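You operate a simulated robot arm through the tools that you are given. There is no shell and no other tool.

The job below is to be done with a simulated robot arm. You get a single attempt, and the scene is never put back.

TASK
Pull the slide out, swap the oval jig for the long jig and lock it down.
Fine: oval jig in the yellow frame; yellow knob left free, red lever left open.
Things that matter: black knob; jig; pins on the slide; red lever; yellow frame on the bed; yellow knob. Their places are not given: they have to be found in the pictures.

It is judged by the outcome, as a careful person would: the job done as asked, and still so three seconds after it is handed in. It fails if anything else is knocked over, pushed out of place, dropped, spilled or broken.

THE ROBOT
A 7-joint arm with a three-finger gripper, fixed in place. Base frame: the origin is on the floor under the middle of its stand, x ahead of it, y to its left, z up; the work surface is at about z = 85. Units: cm, degrees, N and s.
It reaches about 134.2 cm from its shoulder. Its first joint turns from -166.0 to 166.0 degrees. Payload 2.69 kg.
The TCP is the grasp point between the finger pads, 3 cm short of the fingertips. In the tool frame z runs along the fingers and y along their closing line. The gripper opens to 12.8 cm; its body begins 11.7 cm behind the TCP.
Orientation is that of the tool frame in the base frame, as a unit quaternion [x, y, z, w]. With the fingers straight down and closing along the base's y, the tool's x points along the base's -x, its y along +y and its z along -z.

THE INTERFACE
- The arm moves only by the tool servo_tool. Its argument "increments" is a list of rows, each a list of 6 numbers: the shift along the tool's x, y, z in units of 50 mm (1.0 is 50 mm), then the turn, a rotation vector about the tool's x, y, z in units of 6 degrees (1.0 is 6 degrees). In form: [[dx, dy, dz, wx, wy, wz], ...]. A call has 1 to 20 rows; each row shifts and turns the commanded pose from where the row before left it, along the tool's axes as they then stand. "grip" is the finger opening in cm, from 0 to 12.8, set as the call begins (left out, the last holds). A call with a number of a shift or a turn outside -1 to 1 is refused whole. A row lasts 0.2 s, in which the tool goes at most 5 cm and 8.6 degrees; a call with a longer step from one row to the next is refused whole, and so is a gripper value outside its range. Where a pose cannot be reached the arm comes as near as it can. A force on the tool above 90 N (or 10 N above the force at the start of the call, whichever is more), or a blocked arm, ends the call early, and 0.2 s more pass. The fingers move at their own pace (about 12.7 cm/s each) and stop on an object; they squeeze with about 36 N. The grip force told is the motor's: it shows also when the fingers shut on nothing. Time passes only in rows, and 0.2 s behind the last, so rows that do not move let the fingers close. The reply holds the time, the measured pose of the TCP, the force on the tool along the base axes, the opening and the grip force, in the units named above and with some noise, with the torque about the TCP (base axes, N m) and any sound that the robot's microphone picked up.
- Cameras (640 x 400 px; columns grow to the right, rows downward): "scene" is fixed at [21.89, 49.99, 156.94]; the picture's right is [-0.60, -0.80, 0.00], its down [-0.45, 0.34, -0.83] and it looks along [0.66, -0.50, -0.56] (base axes); focal length 349 px, centre (320, 200). "wrist" rides on the gripper at [5.8, 5.4, -13.1] in the tool frame; the picture's right is [-0.68, 0.74, 0.00], its down [-0.62, -0.57, -0.55] and it looks along [-0.40, -0.37, 0.84] (tool axes); focal length 234 px, centre (320, 200).
- grab_frame(camera): a new picture of that camera. It takes no simulated time.
- slide_trunk(by): moves the trunk up (or, below 0, down) by that many cm; the arm rides with it, the base frame stays. It gives what a move gives, with no picture.
- pixel_to_xyz(camera, pixels): for up to 12 pixels [column, row] of the newest picture of that camera ("zoom" is the newest enlarged one), the place [x, y, z] in the base frame of the surface seen there, good to about 0.2 cm. It takes no simulated time.
- zoom(camera, box): a new picture of the part [left, top, right, bottom] of that camera's present view, enlarged. It takes no simulated time.
- finish_job(): hands the job in; it is judged then, once.

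Leave the gripper open and the arm clear of the work at the hand-in unless told otherwise.

The tools are called after "Request:" by a JSON object that holds its "api" and its "payload". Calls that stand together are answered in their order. servo_tool: Moves the arm, as the interface text tells. Its arguments: {"type":"object","properties":{"increments":{"type":"array","items":{"type":"array","items":{"type":"number"}}},"grip":{"type":"number"}},"required":["increments"]} The other tools are called the same way: slide_trunk (by) moves the trunk up or down; grab_frame (camera) takes a picture; pixel_to_xyz (camera, pixels) gives the place of the surface under pixels of a picture; zoom (camera, box) takes an enlarged picture of a part of a camera's view; finish_job () hands the job in.

At the start:

```text
time: 0.0
ee_pos: [63.46, -25.18, 114.63]
ee_rot: [0.0, 1.0, 0.0, 0.0]
wrist_force: [-0.5, 0.1, -1.2]
torque: [0.01, -0.02, 0.02]
grip_width: 12.79
finger_force: 0.1
trunk travel left (down, up): [-15.0, 20.0]
```

scene: 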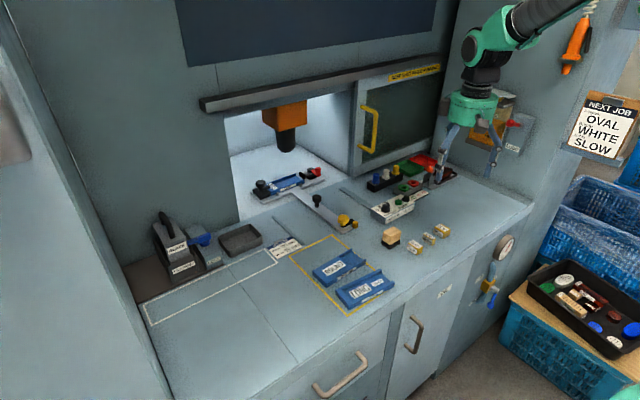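
wrist: 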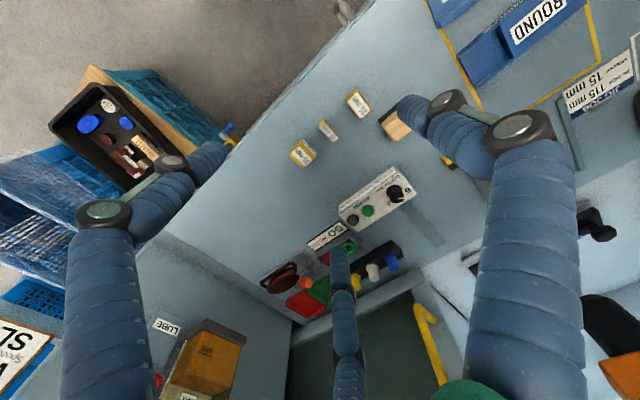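

I start by looking closely at the scene: the slide with the blue jig inside the machine opening (about column 290, row 180), the yellow frame with two jigs (about 345, 275).

Request:
{"api": "zoom", "payload": {"camera": "scene", "box": [230, 150, 370, 240]}}

Request:
{"api": "zoom", "payload": {"camera": "scene", "box": [260, 220, 420, 320]}}

Request:
{"api": "zoom", "payload": {"camera": "scene", "box": [350, 140, 470, 230]}}

```text
4.44 times, centred on (300, 195) of scene
```

zoom: 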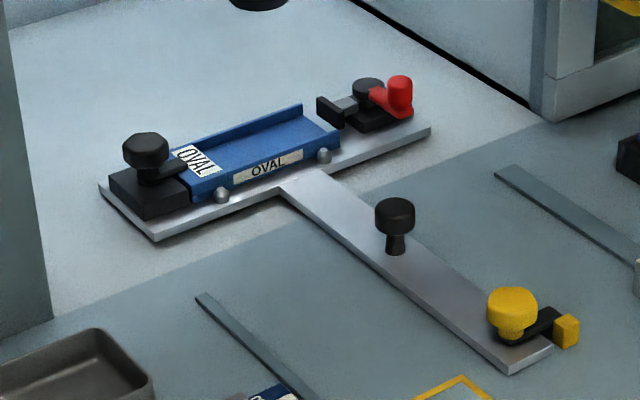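

```text
4.00 times, centred on (340, 270) of scene
```

zoom: 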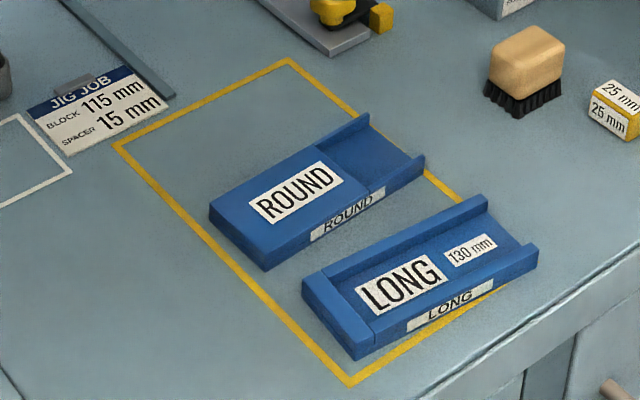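

```text
4.44 times, centred on (410, 185) of scene
```

zoom: 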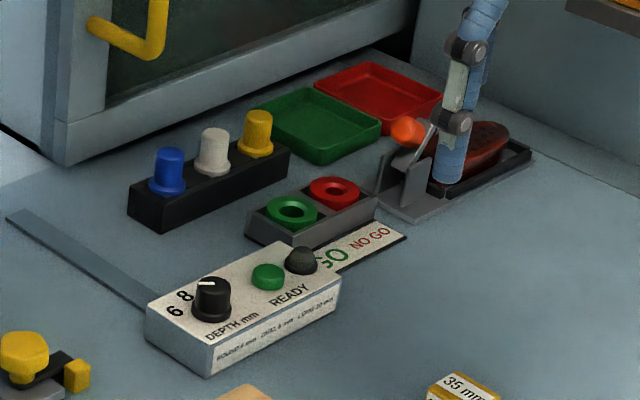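

The slide is a T-shaped plate: the crossbar holds the OVAL jig with a black knob clamp at its left and the red lever at its right; the stem has a black post knob and a yellow knob at its end. I measure key points in enlarged views.

Request:
{"api": "zoom", "payload": {"camera": "scene", "box": [245, 160, 335, 216]}}

Request:
{"api": "pixel_to_xyz", "payload": {"camera": "zoom", "pixels": [[120, 180], [120, 260], [180, 320], [215, 315], [310, 250], [430, 120], [500, 200], [225, 360], [460, 235], [585, 85], [510, 80], [300, 370]]}}

Request:
{"api": "zoom", "payload": {"camera": "scene", "box": [295, 185, 375, 235]}}

Request:
{"api": "pixel_to_xyz", "payload": {"camera": "zoom", "pixels": [[165, 85], [165, 150], [390, 270], [390, 310], [450, 320], [480, 340], [400, 390], [260, 240], [200, 190], [30, 60], [350, 300], [480, 300]]}}

```text
7.11 times, centred on (290, 188) of scene
```

zoom: 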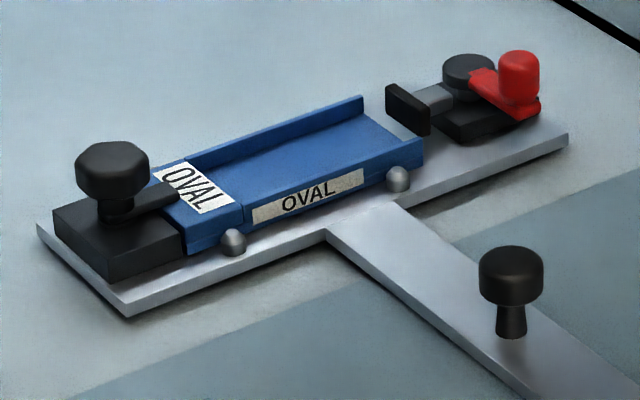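

```text
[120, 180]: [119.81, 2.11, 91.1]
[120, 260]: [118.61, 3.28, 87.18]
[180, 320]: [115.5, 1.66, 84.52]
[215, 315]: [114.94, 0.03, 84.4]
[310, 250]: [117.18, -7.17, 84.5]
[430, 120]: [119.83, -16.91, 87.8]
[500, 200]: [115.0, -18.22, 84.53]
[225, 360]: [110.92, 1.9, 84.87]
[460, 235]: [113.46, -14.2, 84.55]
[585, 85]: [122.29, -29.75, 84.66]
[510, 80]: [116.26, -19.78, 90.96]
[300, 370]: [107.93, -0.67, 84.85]
```

```text
8.00 times, centred on (335, 210) of scene
```

zoom: 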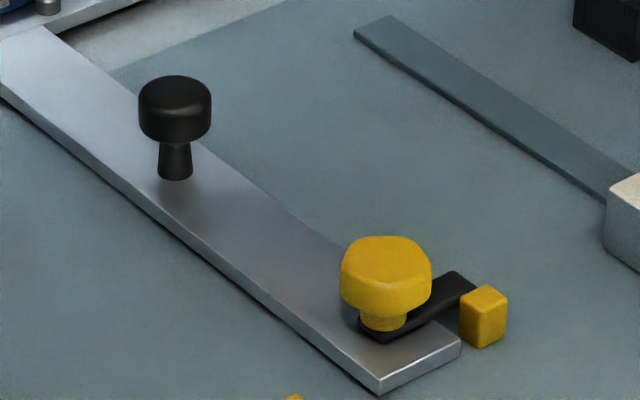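

```text
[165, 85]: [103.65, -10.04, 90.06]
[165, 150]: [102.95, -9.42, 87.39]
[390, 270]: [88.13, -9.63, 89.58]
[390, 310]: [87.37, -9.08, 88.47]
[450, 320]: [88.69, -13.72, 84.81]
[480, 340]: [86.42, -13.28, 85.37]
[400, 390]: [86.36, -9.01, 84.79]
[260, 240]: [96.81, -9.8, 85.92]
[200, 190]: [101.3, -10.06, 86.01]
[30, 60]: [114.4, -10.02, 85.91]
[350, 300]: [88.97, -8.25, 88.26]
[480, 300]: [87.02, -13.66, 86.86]
```

Next I measure the yellow frame and the two jigs in it.

Request:
{"api": "zoom", "payload": {"camera": "scene", "box": [280, 230, 408, 310]}}

Request:
{"api": "pixel_to_xyz", "payload": {"camera": "zoom", "pixels": [[63, 92], [195, 36], [355, 376], [505, 250], [230, 275], [180, 195], [335, 95], [420, 150], [350, 350], [290, 270], [478, 200], [562, 245]]}}

Request:
{"api": "pixel_to_xyz", "payload": {"camera": "zoom", "pixels": [[345, 270], [430, 290], [530, 240], [375, 320], [450, 220], [300, 210], [380, 135], [230, 180], [400, 320], [560, 265], [385, 215], [240, 240]]}}

```text
5.00 times, centred on (344, 270) of scene
```

zoom: 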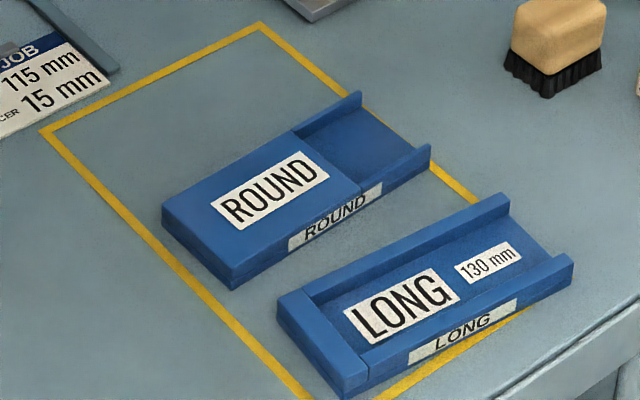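

```text
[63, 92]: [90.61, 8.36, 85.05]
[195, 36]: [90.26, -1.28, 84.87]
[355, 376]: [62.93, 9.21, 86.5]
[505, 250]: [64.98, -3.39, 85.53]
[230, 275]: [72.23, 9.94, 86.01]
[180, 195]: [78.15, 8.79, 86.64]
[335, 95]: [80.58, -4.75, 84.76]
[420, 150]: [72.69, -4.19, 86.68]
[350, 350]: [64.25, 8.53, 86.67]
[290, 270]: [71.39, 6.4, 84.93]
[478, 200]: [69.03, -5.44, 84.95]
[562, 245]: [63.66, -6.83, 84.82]
```

```text
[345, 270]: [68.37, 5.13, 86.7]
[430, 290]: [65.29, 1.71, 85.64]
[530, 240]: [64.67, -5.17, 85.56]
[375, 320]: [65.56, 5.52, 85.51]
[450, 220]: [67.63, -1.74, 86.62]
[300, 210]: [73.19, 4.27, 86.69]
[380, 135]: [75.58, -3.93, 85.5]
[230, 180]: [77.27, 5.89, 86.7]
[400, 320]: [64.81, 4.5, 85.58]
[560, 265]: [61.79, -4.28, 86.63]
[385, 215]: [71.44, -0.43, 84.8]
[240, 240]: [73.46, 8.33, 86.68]
```

I measure the frame corners, the neighbours (control box, brush, dish, sheet) and the machine opening.

Request:
{"api": "pixel_to_xyz", "payload": {"camera": "scene", "pixels": [[290, 258], [332, 236], [348, 312], [394, 286], [390, 206], [391, 236], [240, 238], [287, 247], [345, 192], [277, 218], [288, 145], [290, 110]]}}

Request:
{"api": "zoom", "payload": {"camera": "scene", "box": [190, 60, 450, 222]}}

Request:
{"api": "pixel_to_xyz", "payload": {"camera": "scene", "pixels": [[205, 102], [438, 60], [366, 110], [372, 205], [408, 205], [380, 220], [240, 200], [350, 170], [262, 190], [315, 172], [268, 215], [325, 180]]}}

```text
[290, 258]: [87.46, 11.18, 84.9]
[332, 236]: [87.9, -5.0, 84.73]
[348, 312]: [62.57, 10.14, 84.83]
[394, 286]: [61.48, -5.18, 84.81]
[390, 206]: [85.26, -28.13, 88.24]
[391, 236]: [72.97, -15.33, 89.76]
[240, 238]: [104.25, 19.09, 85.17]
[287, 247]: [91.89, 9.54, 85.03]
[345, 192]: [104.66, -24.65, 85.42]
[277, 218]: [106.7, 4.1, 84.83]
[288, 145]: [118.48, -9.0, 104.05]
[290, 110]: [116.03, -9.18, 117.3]
```

```text
2.46 times, centred on (320, 141) of scene
```

zoom: 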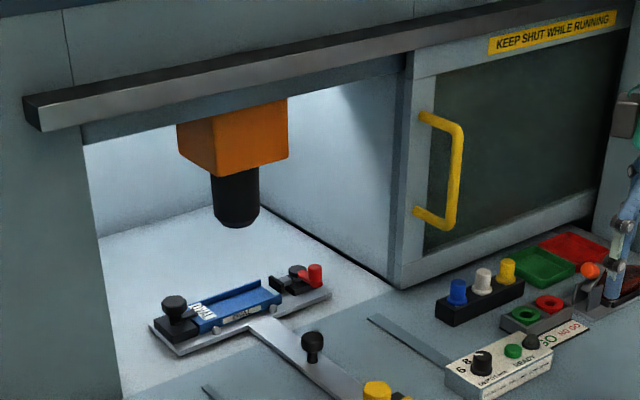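

```text
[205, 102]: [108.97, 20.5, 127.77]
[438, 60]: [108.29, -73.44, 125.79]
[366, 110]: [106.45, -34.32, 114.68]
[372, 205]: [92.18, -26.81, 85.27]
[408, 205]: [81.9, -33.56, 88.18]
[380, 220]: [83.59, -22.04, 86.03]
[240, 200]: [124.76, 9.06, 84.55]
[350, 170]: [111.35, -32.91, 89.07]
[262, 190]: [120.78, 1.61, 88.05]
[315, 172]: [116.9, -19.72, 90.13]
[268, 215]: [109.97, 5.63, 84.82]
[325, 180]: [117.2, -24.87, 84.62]
```

The frame is about x 61.5–88, y −5–11, with a free strip beyond ROUND (x 80–88). I move high over the slide's near end to look with the wrist camera.

Request:
{"api": "servo_tool", "payload": {"increments": [[-0.56, 0.56, 0, 0, 0, 0], [-0.56, 0.56, 0, 0, 0, 0], [-0.56, 0.56, 0, 0, 0, 0], [-0.56, 0.56, 0, 0, 0, 0], [-0.56, 0.56, 0, 0, 0, 0], [0, 0, 0, 0, 0, 0]], "grip": 8}}

Request:
{"api": "grab_frame", "payload": {"camera": "wrist"}}

Request:
{"api": "grab_frame", "payload": {"camera": "scene"}}

```text
time: 1.4
ee_pos: [77.57, -11.11, 114.59]
ee_rot: [0.0, 1.0, 0.0, 0.0]
wrist_force: [0.2, 0.9, -0.1]
torque: [-0.05, 0.05, -0.01]
grip_width: 7.99
finger_force: 0.0
trunk travel left (down, up): [-15.0, 20.0]
```

```text
taken
```

wrist: 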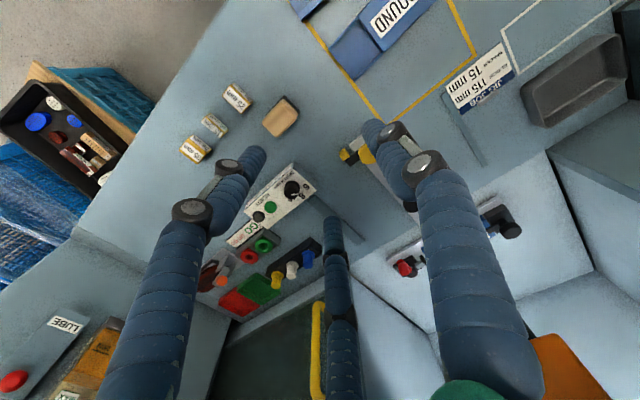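

```text
taken
```

scene: 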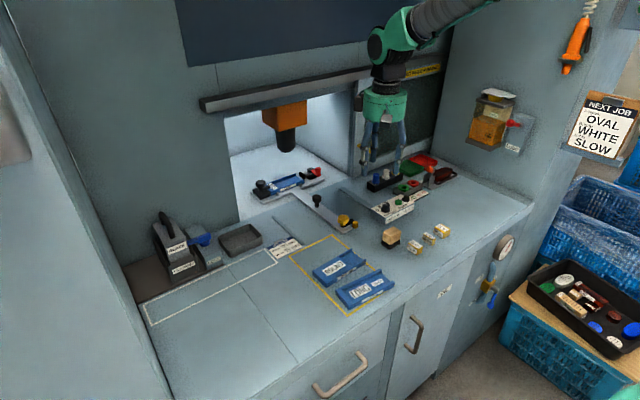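

I zoom the wrist view to see the fingertips and the yellow knob.

Request:
{"api": "zoom", "payload": {"camera": "wrist", "box": [200, 100, 460, 262]}}

Request:
{"api": "pixel_to_xyz", "payload": {"camera": "zoom", "pixels": [[130, 130], [420, 60], [330, 300], [70, 165], [470, 80], [150, 115], [410, 50], [325, 290]]}}

```text
2.46 times, centred on (330, 181) of wrist
```

zoom: 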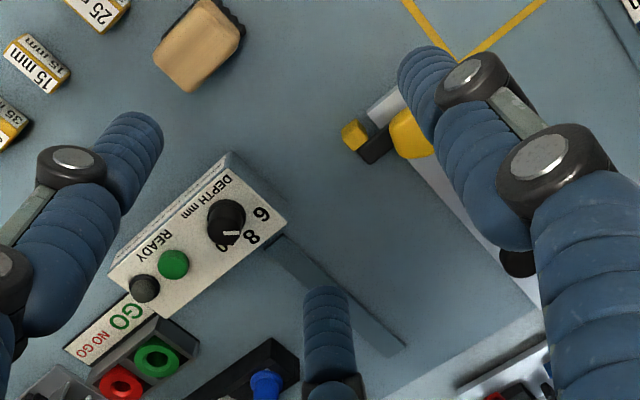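

```text
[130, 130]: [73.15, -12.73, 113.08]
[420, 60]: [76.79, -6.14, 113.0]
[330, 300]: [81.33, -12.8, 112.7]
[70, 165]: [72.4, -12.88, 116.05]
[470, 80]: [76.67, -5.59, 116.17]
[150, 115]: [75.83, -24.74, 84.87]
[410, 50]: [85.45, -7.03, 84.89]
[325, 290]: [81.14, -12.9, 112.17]
```

The three fingers sit 120° apart (one toward +y, two toward ±x/−y), good for round knobs. I zoom on the yellow knob in the scene view to find its centre and the arm.

Request:
{"api": "zoom", "payload": {"camera": "scene", "box": [330, 208, 362, 236]}}

Request:
{"api": "pixel_to_xyz", "payload": {"camera": "zoom", "pixels": [[180, 130], [240, 60], [150, 60], [285, 130], [90, 100], [200, 230], [340, 170], [300, 240], [420, 190], [470, 220], [370, 220], [420, 260]]}}

```text
14.29 times, centred on (346, 222) of scene
```

zoom: 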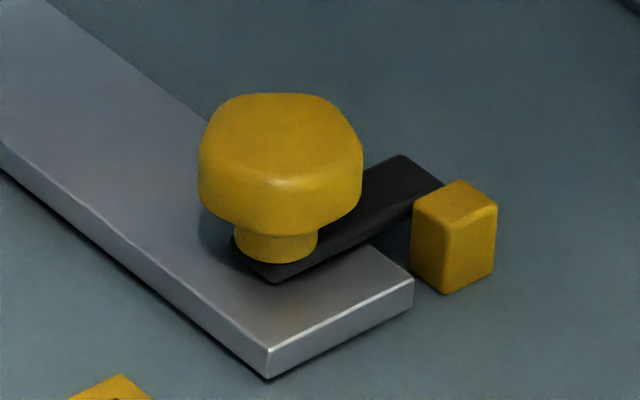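

```text
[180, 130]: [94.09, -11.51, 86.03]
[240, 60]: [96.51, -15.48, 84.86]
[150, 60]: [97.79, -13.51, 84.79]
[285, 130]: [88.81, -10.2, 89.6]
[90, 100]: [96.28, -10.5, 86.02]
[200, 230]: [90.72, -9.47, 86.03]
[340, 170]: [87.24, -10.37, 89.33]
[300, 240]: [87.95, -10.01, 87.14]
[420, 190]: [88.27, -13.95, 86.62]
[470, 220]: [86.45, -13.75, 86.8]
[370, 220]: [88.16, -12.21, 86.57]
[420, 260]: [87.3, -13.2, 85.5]
```

The yellow knob centre reads about (88.5, −10.0), top z 89.6, arm pointing to −y and hooked behind the yellow block (on the arm's −x side). I go above it, stopping at z≈96.

Request:
{"api": "servo_tool", "payload": {"increments": [[-0.728, 0.074, 0, 0, 0, 0], [-0.728, 0.074, 0, 0, 0, 0], [-0.728, 0.074, 0, 0, 0, 0], [0, 0, 0.74, 0, 0, 0], [0, 0, 0.74, 0, 0, 0], [0, 0, 0.74, 0, 0, 0], [0, 0, 0.74, 0, 0, 0], [0, 0, 0.74, 0, 0, 0], [0, 0, 0, 0, 0, 0]], "grip": 8}}

Request:
{"api": "grab_frame", "payload": {"camera": "wrist"}}

Request:
{"api": "zoom", "payload": {"camera": "scene", "box": [290, 160, 402, 230]}}

```text
time: 3.4
ee_pos: [88.52, -9.93, 95.98]
ee_rot: [0.0, 1.0, 0.0, 0.0]
wrist_force: [1.3, -0.1, -0.3]
torque: [-0.01, 0.03, 0.01]
grip_width: 8.0
finger_force: 0.0
trunk travel left (down, up): [-15.0, 20.0]
```

```text
taken
```

wrist: 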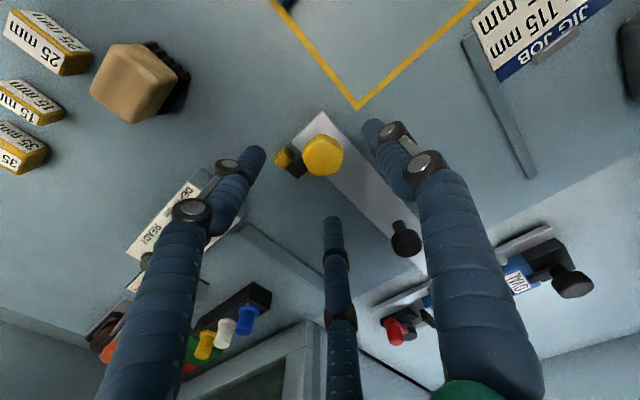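

```text
5.71 times, centred on (346, 195) of scene
```

zoom: 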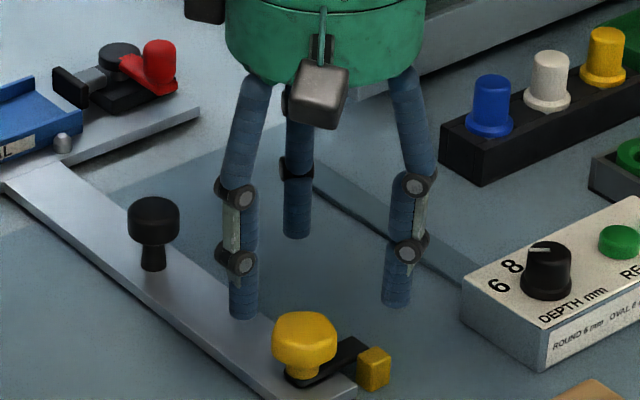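

Position reads (88.52, −9.93, 95.98). I check the knob under the fingers in a wrist zoom.

Request:
{"api": "zoom", "payload": {"camera": "wrist", "box": [240, 90, 440, 215]}}

Request:
{"api": "pixel_to_xyz", "payload": {"camera": "zoom", "pixels": [[265, 200], [205, 200], [325, 200], [265, 150], [265, 260], [140, 215], [180, 240], [255, 75], [520, 480], [520, 380]]}}

```text
3.20 times, centred on (340, 152) of wrist
```

zoom: 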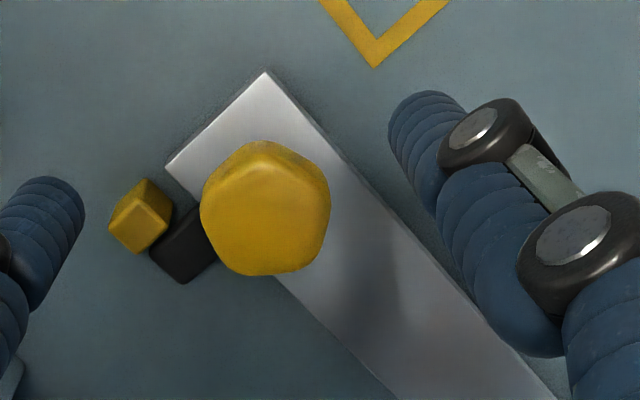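

```text
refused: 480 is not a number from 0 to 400
```

Request:
{"api": "pixel_to_xyz", "payload": {"camera": "zoom", "pixels": [[265, 200], [210, 200], [320, 200], [265, 150], [265, 265], [140, 205], [180, 240], [265, 75], [170, 165], [380, 370], [435, 280], [330, 330]]}}

```text
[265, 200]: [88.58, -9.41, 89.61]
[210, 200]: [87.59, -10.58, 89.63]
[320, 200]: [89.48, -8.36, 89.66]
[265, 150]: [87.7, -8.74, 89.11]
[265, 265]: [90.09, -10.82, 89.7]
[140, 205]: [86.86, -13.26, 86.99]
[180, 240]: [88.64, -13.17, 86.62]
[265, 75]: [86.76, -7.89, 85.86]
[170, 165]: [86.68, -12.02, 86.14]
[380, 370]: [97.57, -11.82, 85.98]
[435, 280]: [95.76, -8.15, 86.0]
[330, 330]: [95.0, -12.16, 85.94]
```

The knob's top centre averages to about (88.7, −9.9); it is roughly 3.9 across. I lower to z≈90.3 so the fingertips stay above the arm and block, with the fingers open.

Request:
{"api": "servo_tool", "payload": {"increments": [[-0.036, 0, 0.38, 0, 0, 0], [0, 0, 0.38, 0, 0, 0], [0, 0, 0.38, 0, 0, 0], [0, 0, 0, 0, 0, 0]], "grip": 8}}

Request:
{"api": "zoom", "payload": {"camera": "scene", "box": [315, 190, 379, 230]}}

Request:
{"api": "grab_frame", "payload": {"camera": "wrist"}}

```text
time: 4.4
ee_pos: [88.6, -10.03, 90.3]
ee_rot: [-0.001, 1.0, 0.001, 0.0]
wrist_force: [-0.3, 1.1, -0.4]
torque: [-0.02, 0.05, 0.0]
grip_width: 8.01
finger_force: 0.1
trunk travel left (down, up): [-15.0, 20.0]
```

```text
10.00 times, centred on (347, 210) of scene
```

zoom: 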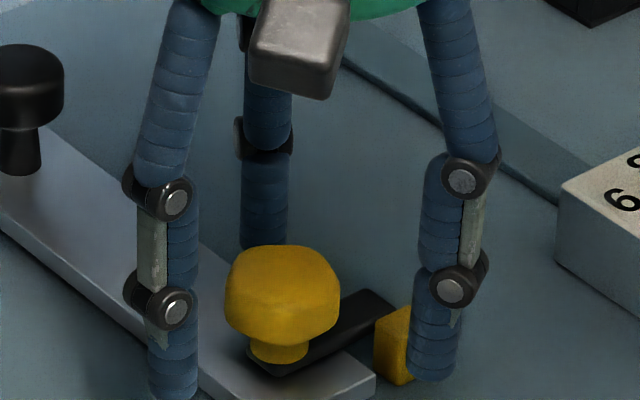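

```text
taken
```

wrist: 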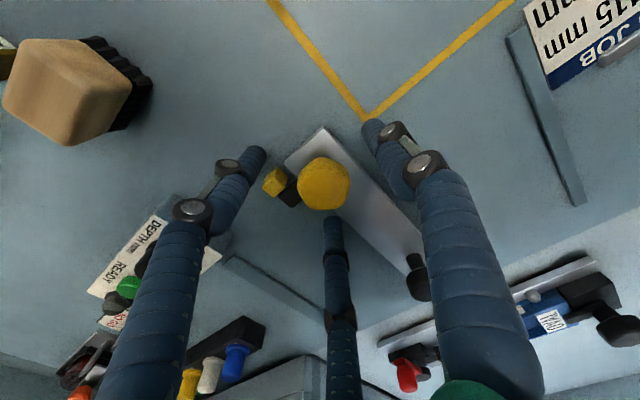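

The fingers straddle the knob, tips above the block. I close gently on the knob.

Request:
{"api": "servo_tool", "payload": {"increments": [[0, 0, 0, 0, 0, 0], [0, 0, 0, 0, 0, 0], [0, 0, 0, 0, 0, 0], [0, 0, 0, 0, 0, 0]], "grip": 3}}

Request:
{"api": "zoom", "payload": {"camera": "scene", "box": [315, 190, 379, 230]}}

```text
time: 5.4
ee_pos: [88.69, -10.04, 90.38]
ee_rot: [0.001, 1.0, 0.0, 0.0]
wrist_force: [22.9, -8.7, -1.7]
torque: [-0.09, -0.88, 0.06]
grip_width: 3.74
finger_force: 45.1
trunk travel left (down, up): [-15.0, 20.0]
```

```text
10.00 times, centred on (347, 210) of scene
```

zoom: 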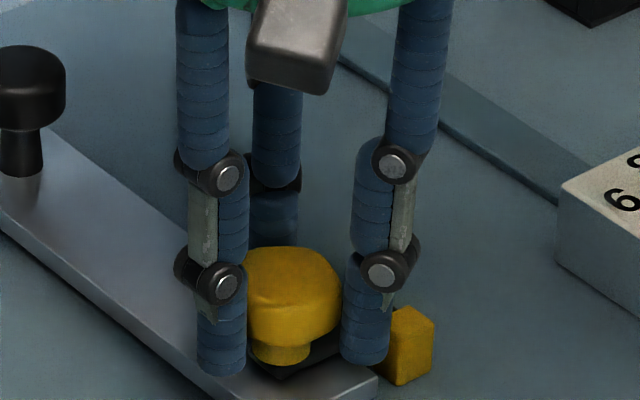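

The grip closed on 3.74; the knob pushes the tool by about 23 N to +x, so I ease the tool 0.2 cm to +x and −0.1 in y before turning.

Request:
{"api": "servo_tool", "payload": {"increments": [[-0.02, -0.01, 0, 0, 0, 0], [-0.02, -0.01, 0, 0, 0, 0], [0, 0, 0, 0, 0, 0]], "grip": 3}}

```text
time: 6.2
ee_pos: [88.84, -10.05, 90.22]
ee_rot: [0.0, 1.0, 0.0, -0.001]
wrist_force: [15.7, 6.9, 6.5]
torque: [0.43, -0.43, 0.07]
grip_width: 3.68
finger_force: 44.8
trunk travel left (down, up): [-15.0, 20.0]
```

Force drops to about 16 N; one more small shift, then I turn 30° counter-clockwise (seen from above), which swings the arm from −y toward +x, away from the block.

Request:
{"api": "servo_tool", "payload": {"increments": [[-0.03, 0.01, 0, 0, 0, 0], [0, 0, 0, 0, 0, -0.7], [0, 0, 0, 0, 0, -0.8], [0, 0, 0, 0, 0, -0.8], [0, 0, 0, 0, 0, -0.8], [0, 0, 0, 0, 0, -0.8], [0, 0, 0, 0, 0, -0.8], [0, 0, 0, 0, 0, 0]], "grip": 3}}

Request:
{"api": "zoom", "payload": {"camera": "scene", "box": [315, 190, 379, 230]}}

```text
time: 8.0
ee_pos: [88.86, -10.03, 90.44]
ee_rot: [-0.243, 0.97, 0.0, 0.0]
wrist_force: [2.1, 10.0, 2.5]
torque: [0.19, -0.55, 0.01]
grip_width: 3.64
finger_force: 45.3
trunk travel left (down, up): [-15.0, 20.0]
```

```text
10.00 times, centred on (347, 210) of scene
```

zoom: 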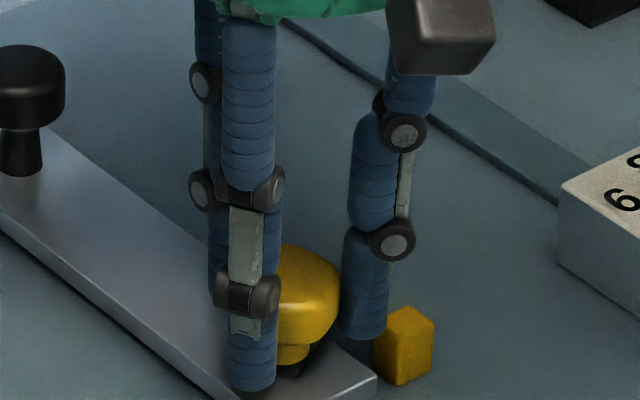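

The arm has moved off the block side; the torque is small. I continue turning 60° more.

Request:
{"api": "servo_tool", "payload": {"increments": [[0, 0, 0, 0, 0, -0.9], [0, 0, 0, 0, 0, -0.9], [0, 0, 0, 0, 0, -0.9], [0, 0, 0, 0, 0, -0.9], [0, 0, 0, 0, 0, -0.9], [0, 0, 0, 0, 0, -0.9], [0, 0, 0, 0, 0, -0.9], [0, 0, 0, 0, 0, -0.9], [0, 0, 0, 0, 0, -0.9], [0, 0, 0, 0, 0, -0.9], [0, 0, 0, 0, 0, -0.9], [0, 0, 0, 0, 0, 0]], "grip": 3}}

Request:
{"api": "zoom", "payload": {"camera": "scene", "box": [315, 190, 379, 230]}}

Request:
{"api": "grab_frame", "payload": {"camera": "wrist"}}

```text
time: 10.6
ee_pos: [88.86, -10.13, 90.43]
ee_rot: [-0.692, 0.722, 0.0, 0.0]
wrist_force: [0.7, 4.3, 1.7]
torque: [-0.01, 0.07, 0.0]
grip_width: 3.65
finger_force: 45.0
trunk travel left (down, up): [-15.0, 20.0]
```

```text
10.00 times, centred on (347, 210) of scene
```

zoom: 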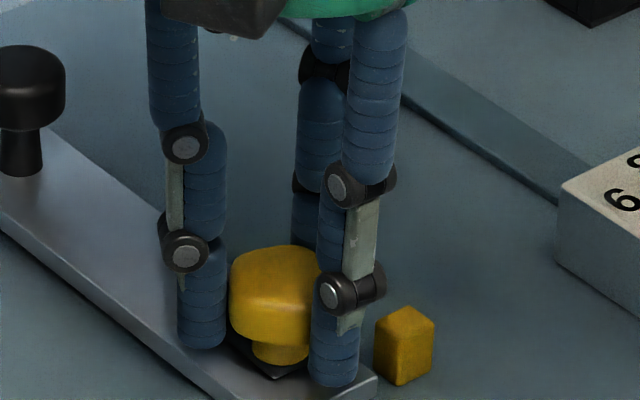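

```text
taken
```

wrist: 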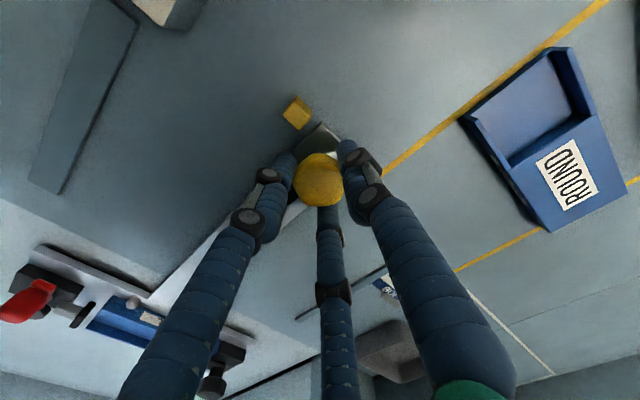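

Turned about 87.6°. I open and lift to see the arm.

Request:
{"api": "servo_tool", "payload": {"increments": [[0, 0, 0, 0, 0, 0], [0, 0, 0, 0, 0, 0], [0, 0, 0, 0, 0, 0], [0, 0, -0.5, 0, 0, 0], [0, 0, -0.8, 0, 0, 0], [0, 0, 0, 0, 0, 0]], "grip": 8}}

Request:
{"api": "zoom", "payload": {"camera": "scene", "box": [315, 190, 379, 230]}}

Request:
{"api": "zoom", "payload": {"camera": "wrist", "box": [240, 60, 440, 185]}}

```text
time: 12.0
ee_pos: [88.79, -9.93, 96.9]
ee_rot: [-0.692, 0.722, 0.0, -0.001]
wrist_force: [-0.6, 0.9, 1.0]
torque: [-0.05, -0.06, -0.02]
grip_width: 8.0
finger_force: 0.1
trunk travel left (down, up): [-15.0, 20.0]
```

```text
10.00 times, centred on (347, 210) of scene
```

zoom: 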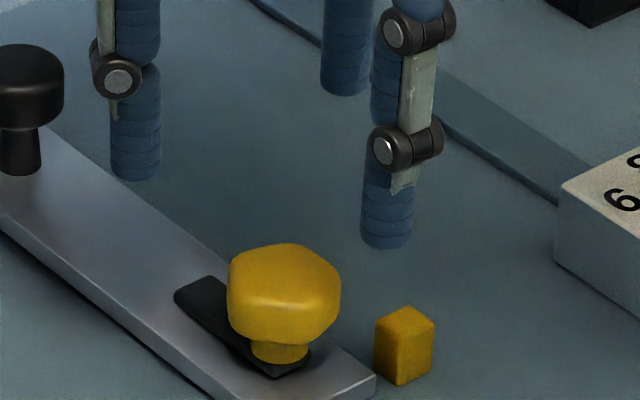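

```text
3.20 times, centred on (340, 122) of wrist
```

zoom: 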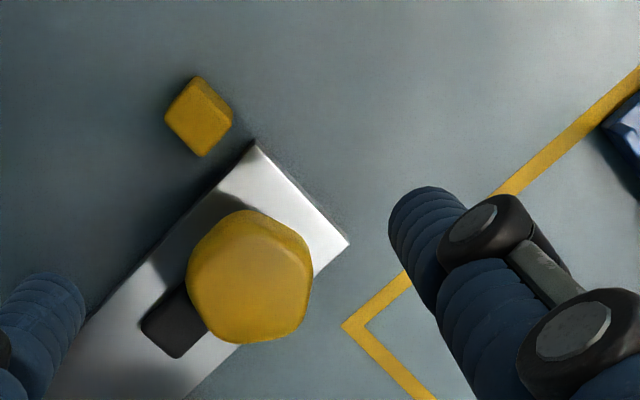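

The arm now lies along the stem, clear of the block: yellow is free. Before pulling by a knob toward −x I check the brush and jig ends beside the stem's path.

Request:
{"api": "zoom", "payload": {"camera": "scene", "box": [340, 215, 440, 278]}}

Request:
{"api": "pixel_to_xyz", "payload": {"camera": "zoom", "pixels": [[325, 75], [275, 95], [305, 150], [380, 110], [270, 125], [300, 165], [390, 130], [190, 220], [155, 160], [285, 260], [262, 255], [325, 320]]}}

```text
6.35 times, centred on (390, 246) of scene
```

zoom: 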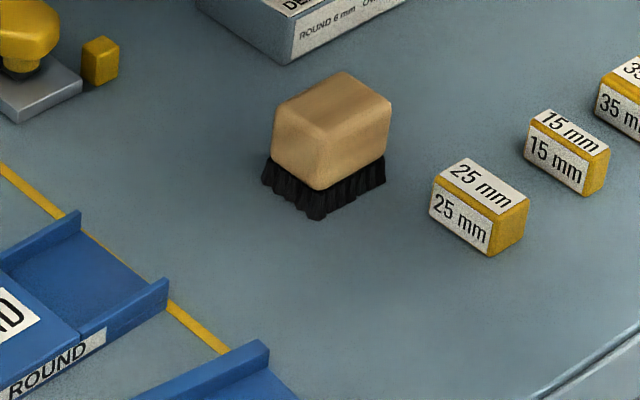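

```text
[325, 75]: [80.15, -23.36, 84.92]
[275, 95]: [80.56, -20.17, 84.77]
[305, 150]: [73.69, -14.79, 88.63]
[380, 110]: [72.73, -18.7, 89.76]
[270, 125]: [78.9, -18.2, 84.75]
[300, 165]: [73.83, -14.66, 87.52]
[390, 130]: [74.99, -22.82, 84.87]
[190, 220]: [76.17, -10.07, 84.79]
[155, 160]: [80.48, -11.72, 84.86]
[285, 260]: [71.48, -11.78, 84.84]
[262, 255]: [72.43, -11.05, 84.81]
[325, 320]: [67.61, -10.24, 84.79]
```

Request:
{"api": "pixel_to_xyz", "payload": {"camera": "zoom", "pixels": [[268, 172], [314, 212], [382, 178], [320, 185], [290, 110], [345, 78], [385, 100], [76, 216], [162, 286], [262, 348], [165, 300], [78, 235]]}}

```text
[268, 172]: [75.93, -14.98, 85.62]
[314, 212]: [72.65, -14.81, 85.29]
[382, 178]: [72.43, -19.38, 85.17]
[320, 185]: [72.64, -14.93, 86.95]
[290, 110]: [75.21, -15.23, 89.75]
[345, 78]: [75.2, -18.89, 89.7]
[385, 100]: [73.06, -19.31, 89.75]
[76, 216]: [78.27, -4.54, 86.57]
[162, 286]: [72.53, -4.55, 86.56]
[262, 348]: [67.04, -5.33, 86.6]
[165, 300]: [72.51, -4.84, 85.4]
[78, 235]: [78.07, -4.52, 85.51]
```

The brush's near side is at y≈−14.8 (top z 89.8); the jig ends are at y≈−4.5 to −5.3. With the single finger toward +y the hand is slimmest on the brush side, so I turn back to the first orientation in the air.

Request:
{"api": "servo_tool", "payload": {"increments": [[0, 0, 0, 0, 0, 0.973], [0, 0, 0, 0, 0, 0.973], [0, 0, 0, 0, 0, 0.973], [0, 0, 0, 0, 0, 0.973], [0, 0, 0, 0, 0, 0.973], [0, 0, 0, 0, 0, 0.973], [0, 0, 0, 0, 0, 0.973], [0, 0, 0, 0, 0, 0.973], [0, 0, 0, 0, 0, 0.973], [0, 0, 0, 0, 0, 0.973], [0, 0, 0, 0, 0, 0.973], [0, 0, 0, 0, 0, 0.973], [0, 0, 0, 0, 0, 0.973], [0, 0, 0, 0, 0, 0.973], [0, 0, 0, 0, 0, 0.973], [0, 0, 0, 0, 0, 0]], "grip": 7}}

```text
time: 15.4
ee_pos: [88.93, -10.03, 96.87]
ee_rot: [0.001, 1.0, 0.0, 0.0]
wrist_force: [-0.1, -0.4, -0.3]
torque: [0.02, 0.0, 0.02]
grip_width: 7.01
finger_force: 0.1
trunk travel left (down, up): [-15.0, 20.0]
```

Orientation is back. I lower to z≈90.6 over the yellow knob and close.

Request:
{"api": "servo_tool", "payload": {"increments": [[0, 0, 0.418, 0, 0, 0], [0, 0, 0.418, 0, 0, 0], [0, 0, 0.418, 0, 0, 0], [0, 0, 0, 0, 0, 0]], "grip": 7}}

Request:
{"api": "servo_tool", "payload": {"increments": [[0, 0, 0, 0, 0, 0], [0, 0, 0, 0, 0, 0], [0, 0, 0, 0, 0, 0], [0, 0, 0, 0, 0, 0]], "grip": 3}}

```text
time: 16.4
ee_pos: [88.89, -10.06, 90.63]
ee_rot: [0.0, 1.0, 0.0, 0.0]
wrist_force: [-0.1, -0.5, -0.4]
torque: [0.0, 0.02, 0.01]
grip_width: 7.0
finger_force: 0.0
trunk travel left (down, up): [-15.0, 20.0]
```

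```text
time: 17.4
ee_pos: [88.96, -10.05, 90.57]
ee_rot: [0.0, 1.0, 0.001, 0.0]
wrist_force: [3.7, 1.7, -0.2]
torque: [0.06, -0.19, 0.06]
grip_width: 3.66
finger_force: 44.9
trunk travel left (down, up): [-15.0, 20.0]
```

Gripped at 3.66 with almost no side force. I pull 2 cm toward −x as a trial.

Request:
{"api": "servo_tool", "payload": {"increments": [[0.1, 0, 0, 0, 0, 0], [0.1, 0, 0, 0, 0, 0], [0.1, 0, 0, 0, 0, 0], [0.1, 0, 0, 0, 0, 0]], "grip": 3}}

Request:
{"api": "zoom", "payload": {"camera": "scene", "box": [230, 140, 390, 240]}}

```text
time: 18.4
ee_pos: [86.93, -10.07, 90.58]
ee_rot: [0.001, 1.0, 0.001, 0.0]
wrist_force: [-0.3, 5.9, 3.8]
torque: [0.19, -0.28, -0.02]
grip_width: 3.65
finger_force: 45.2
trunk travel left (down, up): [-15.0, 20.0]
```

```text
4.00 times, centred on (310, 190) of scene
```

zoom: 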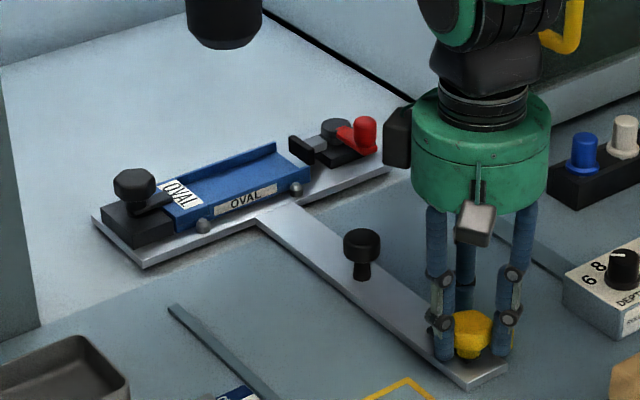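

The slide follows freely. I pull 10 cm more.

Request:
{"api": "servo_tool", "payload": {"increments": [[0.2, 0, 0, 0, 0, 0], [0.2, 0, 0, 0, 0, 0], [0.2, 0, 0, 0, 0, 0], [0.2, 0, 0, 0, 0, 0], [0.2, 0, 0, 0, 0, 0], [0.2, 0, 0, 0, 0, 0], [0.2, 0, 0, 0, 0, 0], [0.2, 0, 0, 0, 0, 0], [0.2, 0, 0, 0, 0, 0], [0.2, 0, 0, 0, 0, 0]], "grip": 3}}

Request:
{"api": "grab_frame", "payload": {"camera": "scene"}}

Request:
{"api": "grab_frame", "payload": {"camera": "wrist"}}

```text
time: 20.6
ee_pos: [76.89, -10.06, 90.56]
ee_rot: [0.0, 1.0, 0.0, -0.001]
wrist_force: [-0.6, 5.8, 0.6]
torque: [0.2, -0.17, 0.03]
grip_width: 3.66
finger_force: 45.7
trunk travel left (down, up): [-15.0, 20.0]
```

```text
taken
```

scene: 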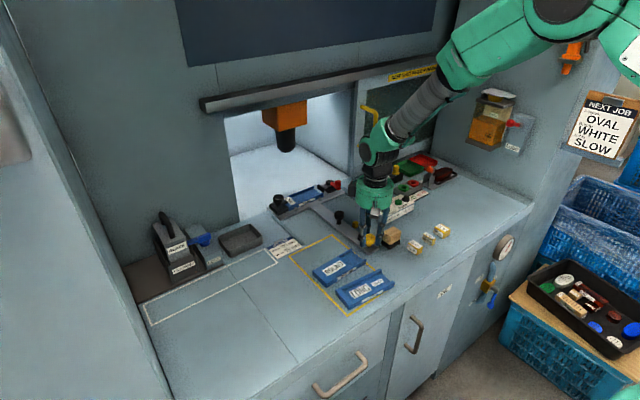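

```text
taken
```

wrist: 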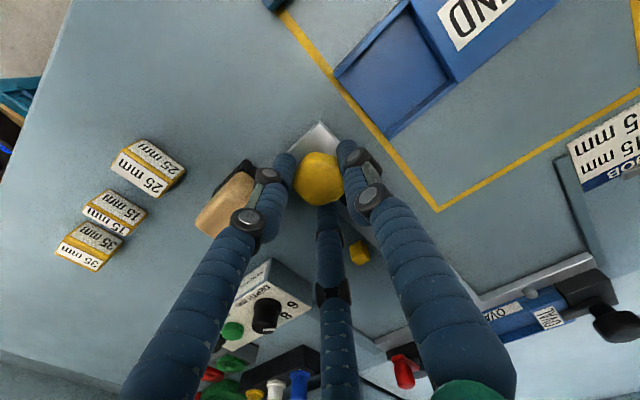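

I check the clearance between the hand and the brush.

Request:
{"api": "zoom", "payload": {"camera": "scene", "box": [340, 195, 430, 255]}}

Request:
{"api": "zoom", "payload": {"camera": "wrist", "box": [160, 110, 400, 260]}}

```text
6.67 times, centred on (385, 225) of scene
```

zoom: 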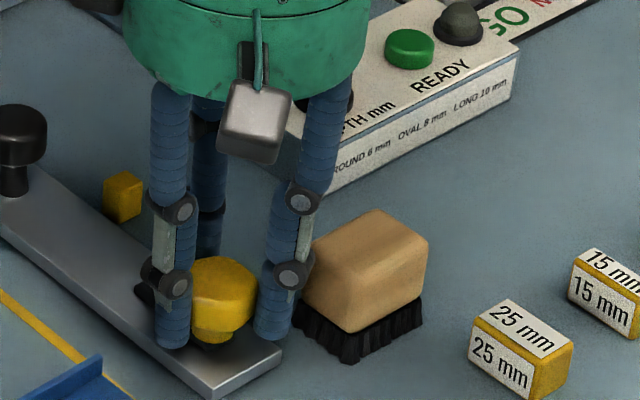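

```text
2.67 times, centred on (280, 185) of wrist
```

zoom: 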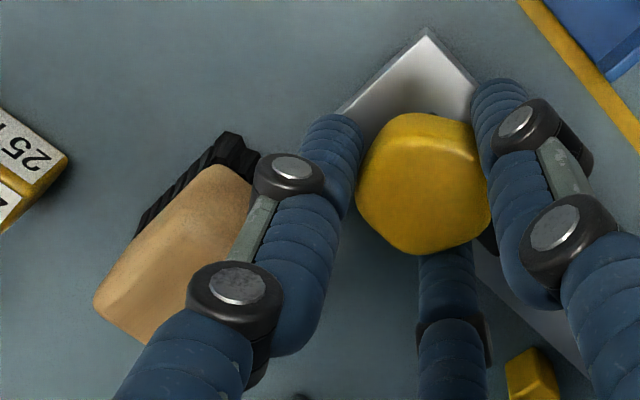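

Request:
{"api": "pixel_to_xyz", "payload": {"camera": "zoom", "pixels": [[290, 170], [262, 180], [240, 290], [200, 290], [330, 140], [225, 190], [250, 230], [240, 200], [170, 380]]}}

```text
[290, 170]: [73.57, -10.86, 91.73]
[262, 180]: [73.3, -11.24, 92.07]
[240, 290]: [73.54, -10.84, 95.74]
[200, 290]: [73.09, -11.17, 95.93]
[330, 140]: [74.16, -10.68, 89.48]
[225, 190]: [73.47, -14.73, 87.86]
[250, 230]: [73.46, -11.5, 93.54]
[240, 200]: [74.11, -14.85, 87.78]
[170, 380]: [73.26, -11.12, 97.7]
```

Finger A stays near y≈−11 to −12.5, well clear of the brush (−14.8). I pull 8 cm more, watching force.

Request:
{"api": "servo_tool", "payload": {"increments": [[0.16, 0, 0, 0, 0, 0], [0.16, 0, 0, 0, 0, 0], [0.16, 0, 0, 0, 0, 0], [0.16, 0, 0, 0, 0, 0], [0.16, 0, 0, 0, 0, 0], [0.16, 0, 0, 0, 0, 0], [0.16, 0, 0, 0, 0, 0], [0.16, 0, 0, 0, 0, 0], [0.16, 0, 0, 0, 0, 0], [0.16, 0, 0, 0, 0, 0]], "grip": 3}}

Request:
{"api": "grab_frame", "payload": {"camera": "scene"}}

```text
time: 22.8
ee_pos: [68.74, -9.9, 90.64]
ee_rot: [0.0, 1.0, 0.0, -0.001]
wrist_force: [-0.5, 11.5, -1.9]
torque: [0.4, -0.23, 0.02]
grip_width: 3.69
finger_force: 45.1
trunk travel left (down, up): [-15.0, 20.0]
```

```text
taken
```

scene: 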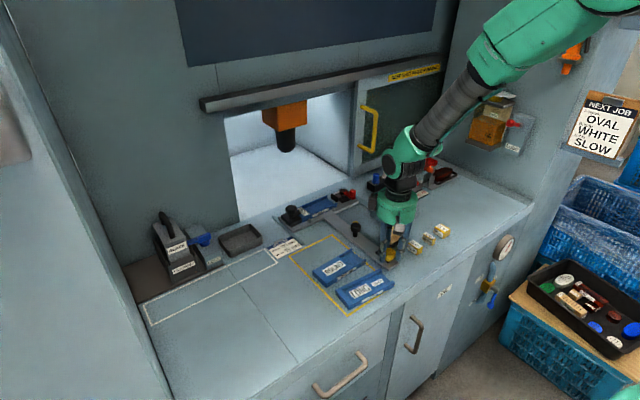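

Pulled 20 cm so far. I check the crossbar and its neighbours (sheet, frame).

Request:
{"api": "zoom", "payload": {"camera": "scene", "box": [260, 180, 404, 270]}}

Request:
{"api": "pixel_to_xyz", "payload": {"camera": "zoom", "pixels": [[62, 155], [115, 230], [275, 155], [415, 75], [165, 270], [130, 310], [95, 140], [340, 120], [400, 40], [250, 110], [260, 245], [430, 220]]}}

```text
4.44 times, centred on (332, 225) of scene
```

zoom: 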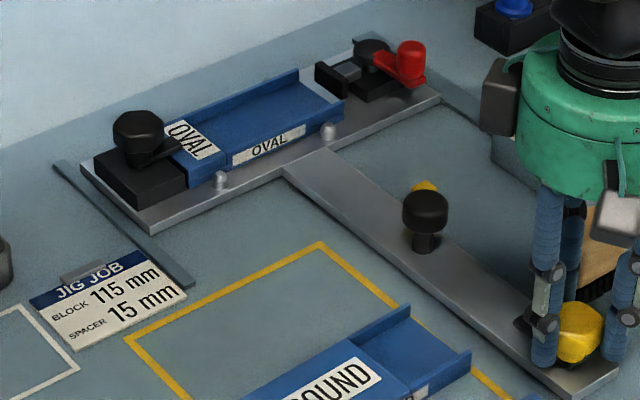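

```text
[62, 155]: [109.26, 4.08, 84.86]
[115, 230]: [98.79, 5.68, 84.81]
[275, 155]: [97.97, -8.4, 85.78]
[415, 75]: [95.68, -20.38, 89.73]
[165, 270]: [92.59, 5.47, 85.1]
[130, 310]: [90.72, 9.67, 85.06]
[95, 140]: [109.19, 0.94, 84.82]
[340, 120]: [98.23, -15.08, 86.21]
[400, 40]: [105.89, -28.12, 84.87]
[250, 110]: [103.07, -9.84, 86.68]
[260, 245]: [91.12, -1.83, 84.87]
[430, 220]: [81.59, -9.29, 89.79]
```

The crossbar now sits just inside the two guide strips; I pull on slowly to find the end of travel.

Request:
{"api": "servo_tool", "payload": {"increments": [[0.1, 0, 0, 0, 0, 0], [0.1, 0, 0, 0, 0, 0], [0.1, 0, 0, 0, 0, 0], [0.1, 0, 0, 0, 0, 0], [0, 0, 0, 0, 0, 0]], "grip": 3}}

```text
time: 24.0
ee_pos: [66.84, -9.99, 90.63]
ee_rot: [0.0, 1.0, 0.0, -0.001]
wrist_force: [-0.2, 7.6, -5.1]
torque: [0.16, 0.09, 0.05]
grip_width: 3.65
finger_force: 45.0
trunk travel left (down, up): [-15.0, 20.0]
```

Request:
{"api": "servo_tool", "payload": {"increments": [[0.1, 0, 0, 0, 0, 0], [0.1, 0, 0, 0, 0, 0], [0.1, 0, 0, 0, 0, 0], [0.1, 0, 0, 0, 0, 0], [0, 0, 0, 0, 0, 0]], "grip": 3}}

Request:
{"api": "zoom", "payload": {"camera": "scene", "box": [260, 180, 404, 270]}}

```text
time: 25.2
ee_pos: [64.89, -10.11, 90.7]
ee_rot: [0.001, 1.0, 0.001, 0.0]
wrist_force: [0.1, 7.2, -0.6]
torque: [0.16, -0.09, 0.02]
grip_width: 3.65
finger_force: 45.3
trunk travel left (down, up): [-15.0, 20.0]
```

```text
4.44 times, centred on (332, 225) of scene
```

zoom: 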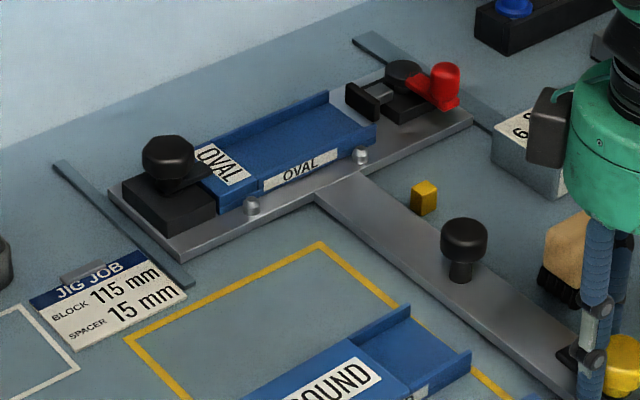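

24 cm pulled. I measure the crossbar's right corner against the control box and its front edge against the frame.

Request:
{"api": "pixel_to_xyz", "payload": {"camera": "zoom", "pixels": [[465, 120], [478, 128], [495, 145], [505, 180], [182, 250], [300, 200], [320, 250], [115, 190], [440, 100], [535, 190], [355, 42], [185, 280]]}}

```text
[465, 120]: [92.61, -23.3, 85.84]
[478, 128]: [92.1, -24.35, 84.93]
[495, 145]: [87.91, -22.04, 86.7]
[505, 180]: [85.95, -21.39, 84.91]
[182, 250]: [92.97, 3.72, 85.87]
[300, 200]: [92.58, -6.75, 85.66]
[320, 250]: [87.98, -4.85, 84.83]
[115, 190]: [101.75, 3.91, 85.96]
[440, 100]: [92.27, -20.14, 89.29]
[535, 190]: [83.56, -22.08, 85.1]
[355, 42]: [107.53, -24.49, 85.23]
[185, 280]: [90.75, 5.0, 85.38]
```

The crossbar front edge is at x≈92.5; the box corner is at x≈88, so about 4 cm remain. I pull 1 cm more, gently.

Request:
{"api": "servo_tool", "payload": {"increments": [[0.07, 0, 0, 0, 0, 0], [0.07, 0, 0, 0, 0, 0], [0.07, 0, 0, 0, 0, 0], [0, 0, 0, 0, 0, 0]], "grip": 3}}

```text
time: 26.2
ee_pos: [63.7, -10.04, 90.66]
ee_rot: [0.001, 1.0, 0.0, 0.0]
wrist_force: [-0.6, 9.6, 1.6]
torque: [0.31, 0.01, 0.0]
grip_width: 3.68
finger_force: 45.3
trunk travel left (down, up): [-15.0, 20.0]
```

No resistance yet (25.2 cm). One more careful centimetre.

Request:
{"api": "servo_tool", "payload": {"increments": [[0.06, 0, 0, 0, 0, 0], [0.06, 0, 0, 0, 0, 0], [0.06, 0, 0, 0, 0, 0], [0, 0, 0, 0, 0, 0]], "grip": 3}}

Request:
{"api": "zoom", "payload": {"camera": "scene", "box": [260, 180, 404, 270]}}

```text
time: 27.2
ee_pos: [62.88, -9.99, 90.47]
ee_rot: [0.001, 1.0, 0.0, -0.001]
wrist_force: [-3.6, 1.3, -0.8]
torque: [-0.06, 0.0, 0.02]
grip_width: 3.65
finger_force: 45.4
trunk travel left (down, up): [-15.0, 20.0]
```

```text
4.44 times, centred on (332, 225) of scene
```

zoom: 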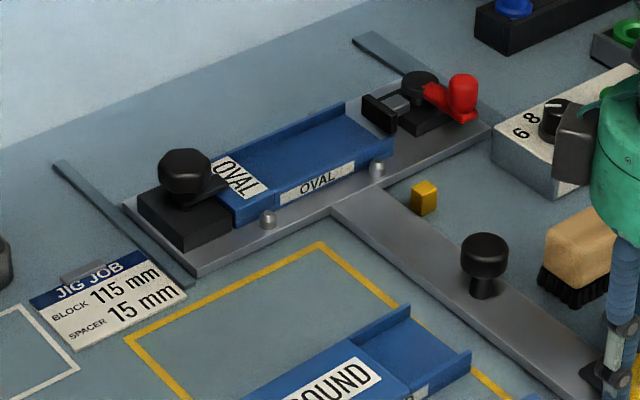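

26 cm pulled; I test 0.6 cm more to see whether it is the stop.

Request:
{"api": "servo_tool", "payload": {"increments": [[0.04, 0, 0, 0, 0, 0], [0.04, 0, 0, 0, 0, 0], [0.04, 0, 0, 0, 0, 0], [0, 0, 0, 0, 0, 0]], "grip": 3}}

Request:
{"api": "zoom", "payload": {"camera": "scene", "box": [260, 180, 404, 270]}}

Request:
{"api": "pixel_to_xyz", "payload": {"camera": "zoom", "pixels": [[485, 128], [497, 150], [200, 262], [312, 212], [330, 247], [480, 240], [262, 215], [376, 165]]}}

```text
time: 28.2
ee_pos: [62.81, -10.1, 90.62]
ee_rot: [0.0, 1.0, -0.001, 0.002]
wrist_force: [37.7, 9.6, -18.4]
torque: [0.52, -1.1, 0.02]
grip_width: 3.67
finger_force: 45.2
trunk travel left (down, up): [-15.0, 20.0]
```

```text
4.44 times, centred on (332, 225) of scene
```

zoom: 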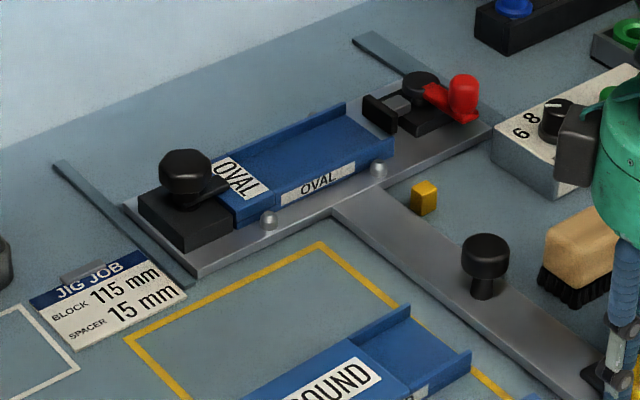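

```text
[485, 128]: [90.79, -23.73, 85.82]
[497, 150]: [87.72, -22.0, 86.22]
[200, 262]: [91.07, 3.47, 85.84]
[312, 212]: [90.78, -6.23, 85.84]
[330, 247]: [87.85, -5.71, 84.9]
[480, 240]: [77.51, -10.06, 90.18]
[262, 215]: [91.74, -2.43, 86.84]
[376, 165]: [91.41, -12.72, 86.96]
```

The stop is reached (37.7 N, no motion): the slide is fully out. I relax 0.55 cm of command, open the fingers and lift.

Request:
{"api": "servo_tool", "payload": {"increments": [[-0.06, 0, 0, 0, 0, 0], [-0.055, 0, 0, 0, 0, 0], [0, 0, 0, 0, 0, 0]], "grip": 3}}

Request:
{"api": "servo_tool", "payload": {"increments": [[0, 0, 0, 0, 0, 0], [0, 0, 0, 0, 0, 0], [0, 0, 0, 0, 0, 0], [0, 0, -0.6, 0, 0, 0], [0, 0, -0.9, 0, 0, 0], [0, 0, -0.9, 0, 0, 0], [0, 0, -0.9, 0, 0, 0], [0, 0, 0, 0, 0, 0]], "grip": 6.5}}

Request:
{"api": "grab_frame", "payload": {"camera": "scene"}}

Request:
{"api": "grab_frame", "payload": {"camera": "wrist"}}

```text
time: 29.0
ee_pos: [62.86, -9.96, 90.66]
ee_rot: [0.0, 1.0, 0.0, -0.002]
wrist_force: [3.1, 1.4, 8.5]
torque: [-0.21, 0.63, 0.02]
grip_width: 3.65
finger_force: 44.9
trunk travel left (down, up): [-15.0, 20.0]
```

```text
time: 30.8
ee_pos: [62.81, -10.0, 107.34]
ee_rot: [-0.001, 1.0, 0.0, 0.0]
wrist_force: [0.1, 0.3, 1.1]
torque: [-0.03, -0.02, 0.04]
grip_width: 6.5
finger_force: 0.0
trunk travel left (down, up): [-15.0, 20.0]
```

```text
taken
```

scene: 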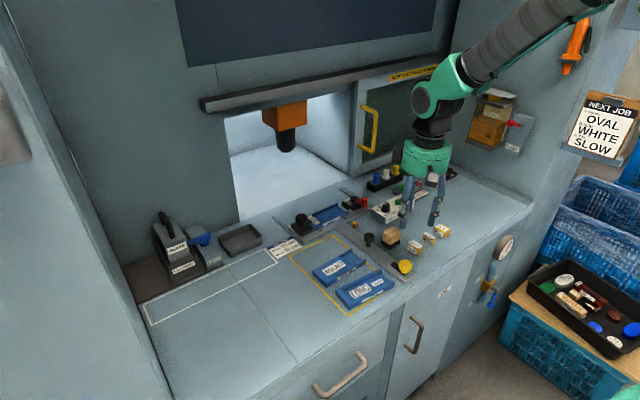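

```text
taken
```

wrist: 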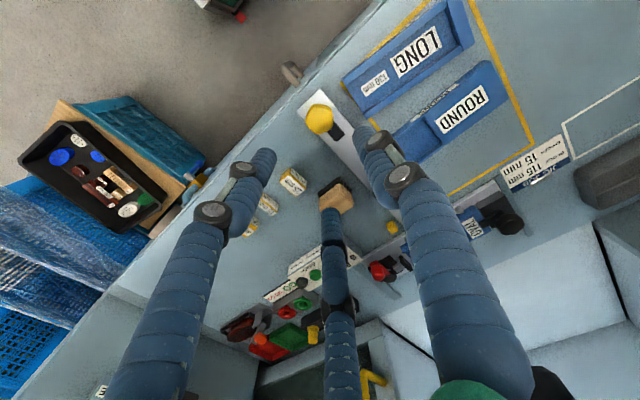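

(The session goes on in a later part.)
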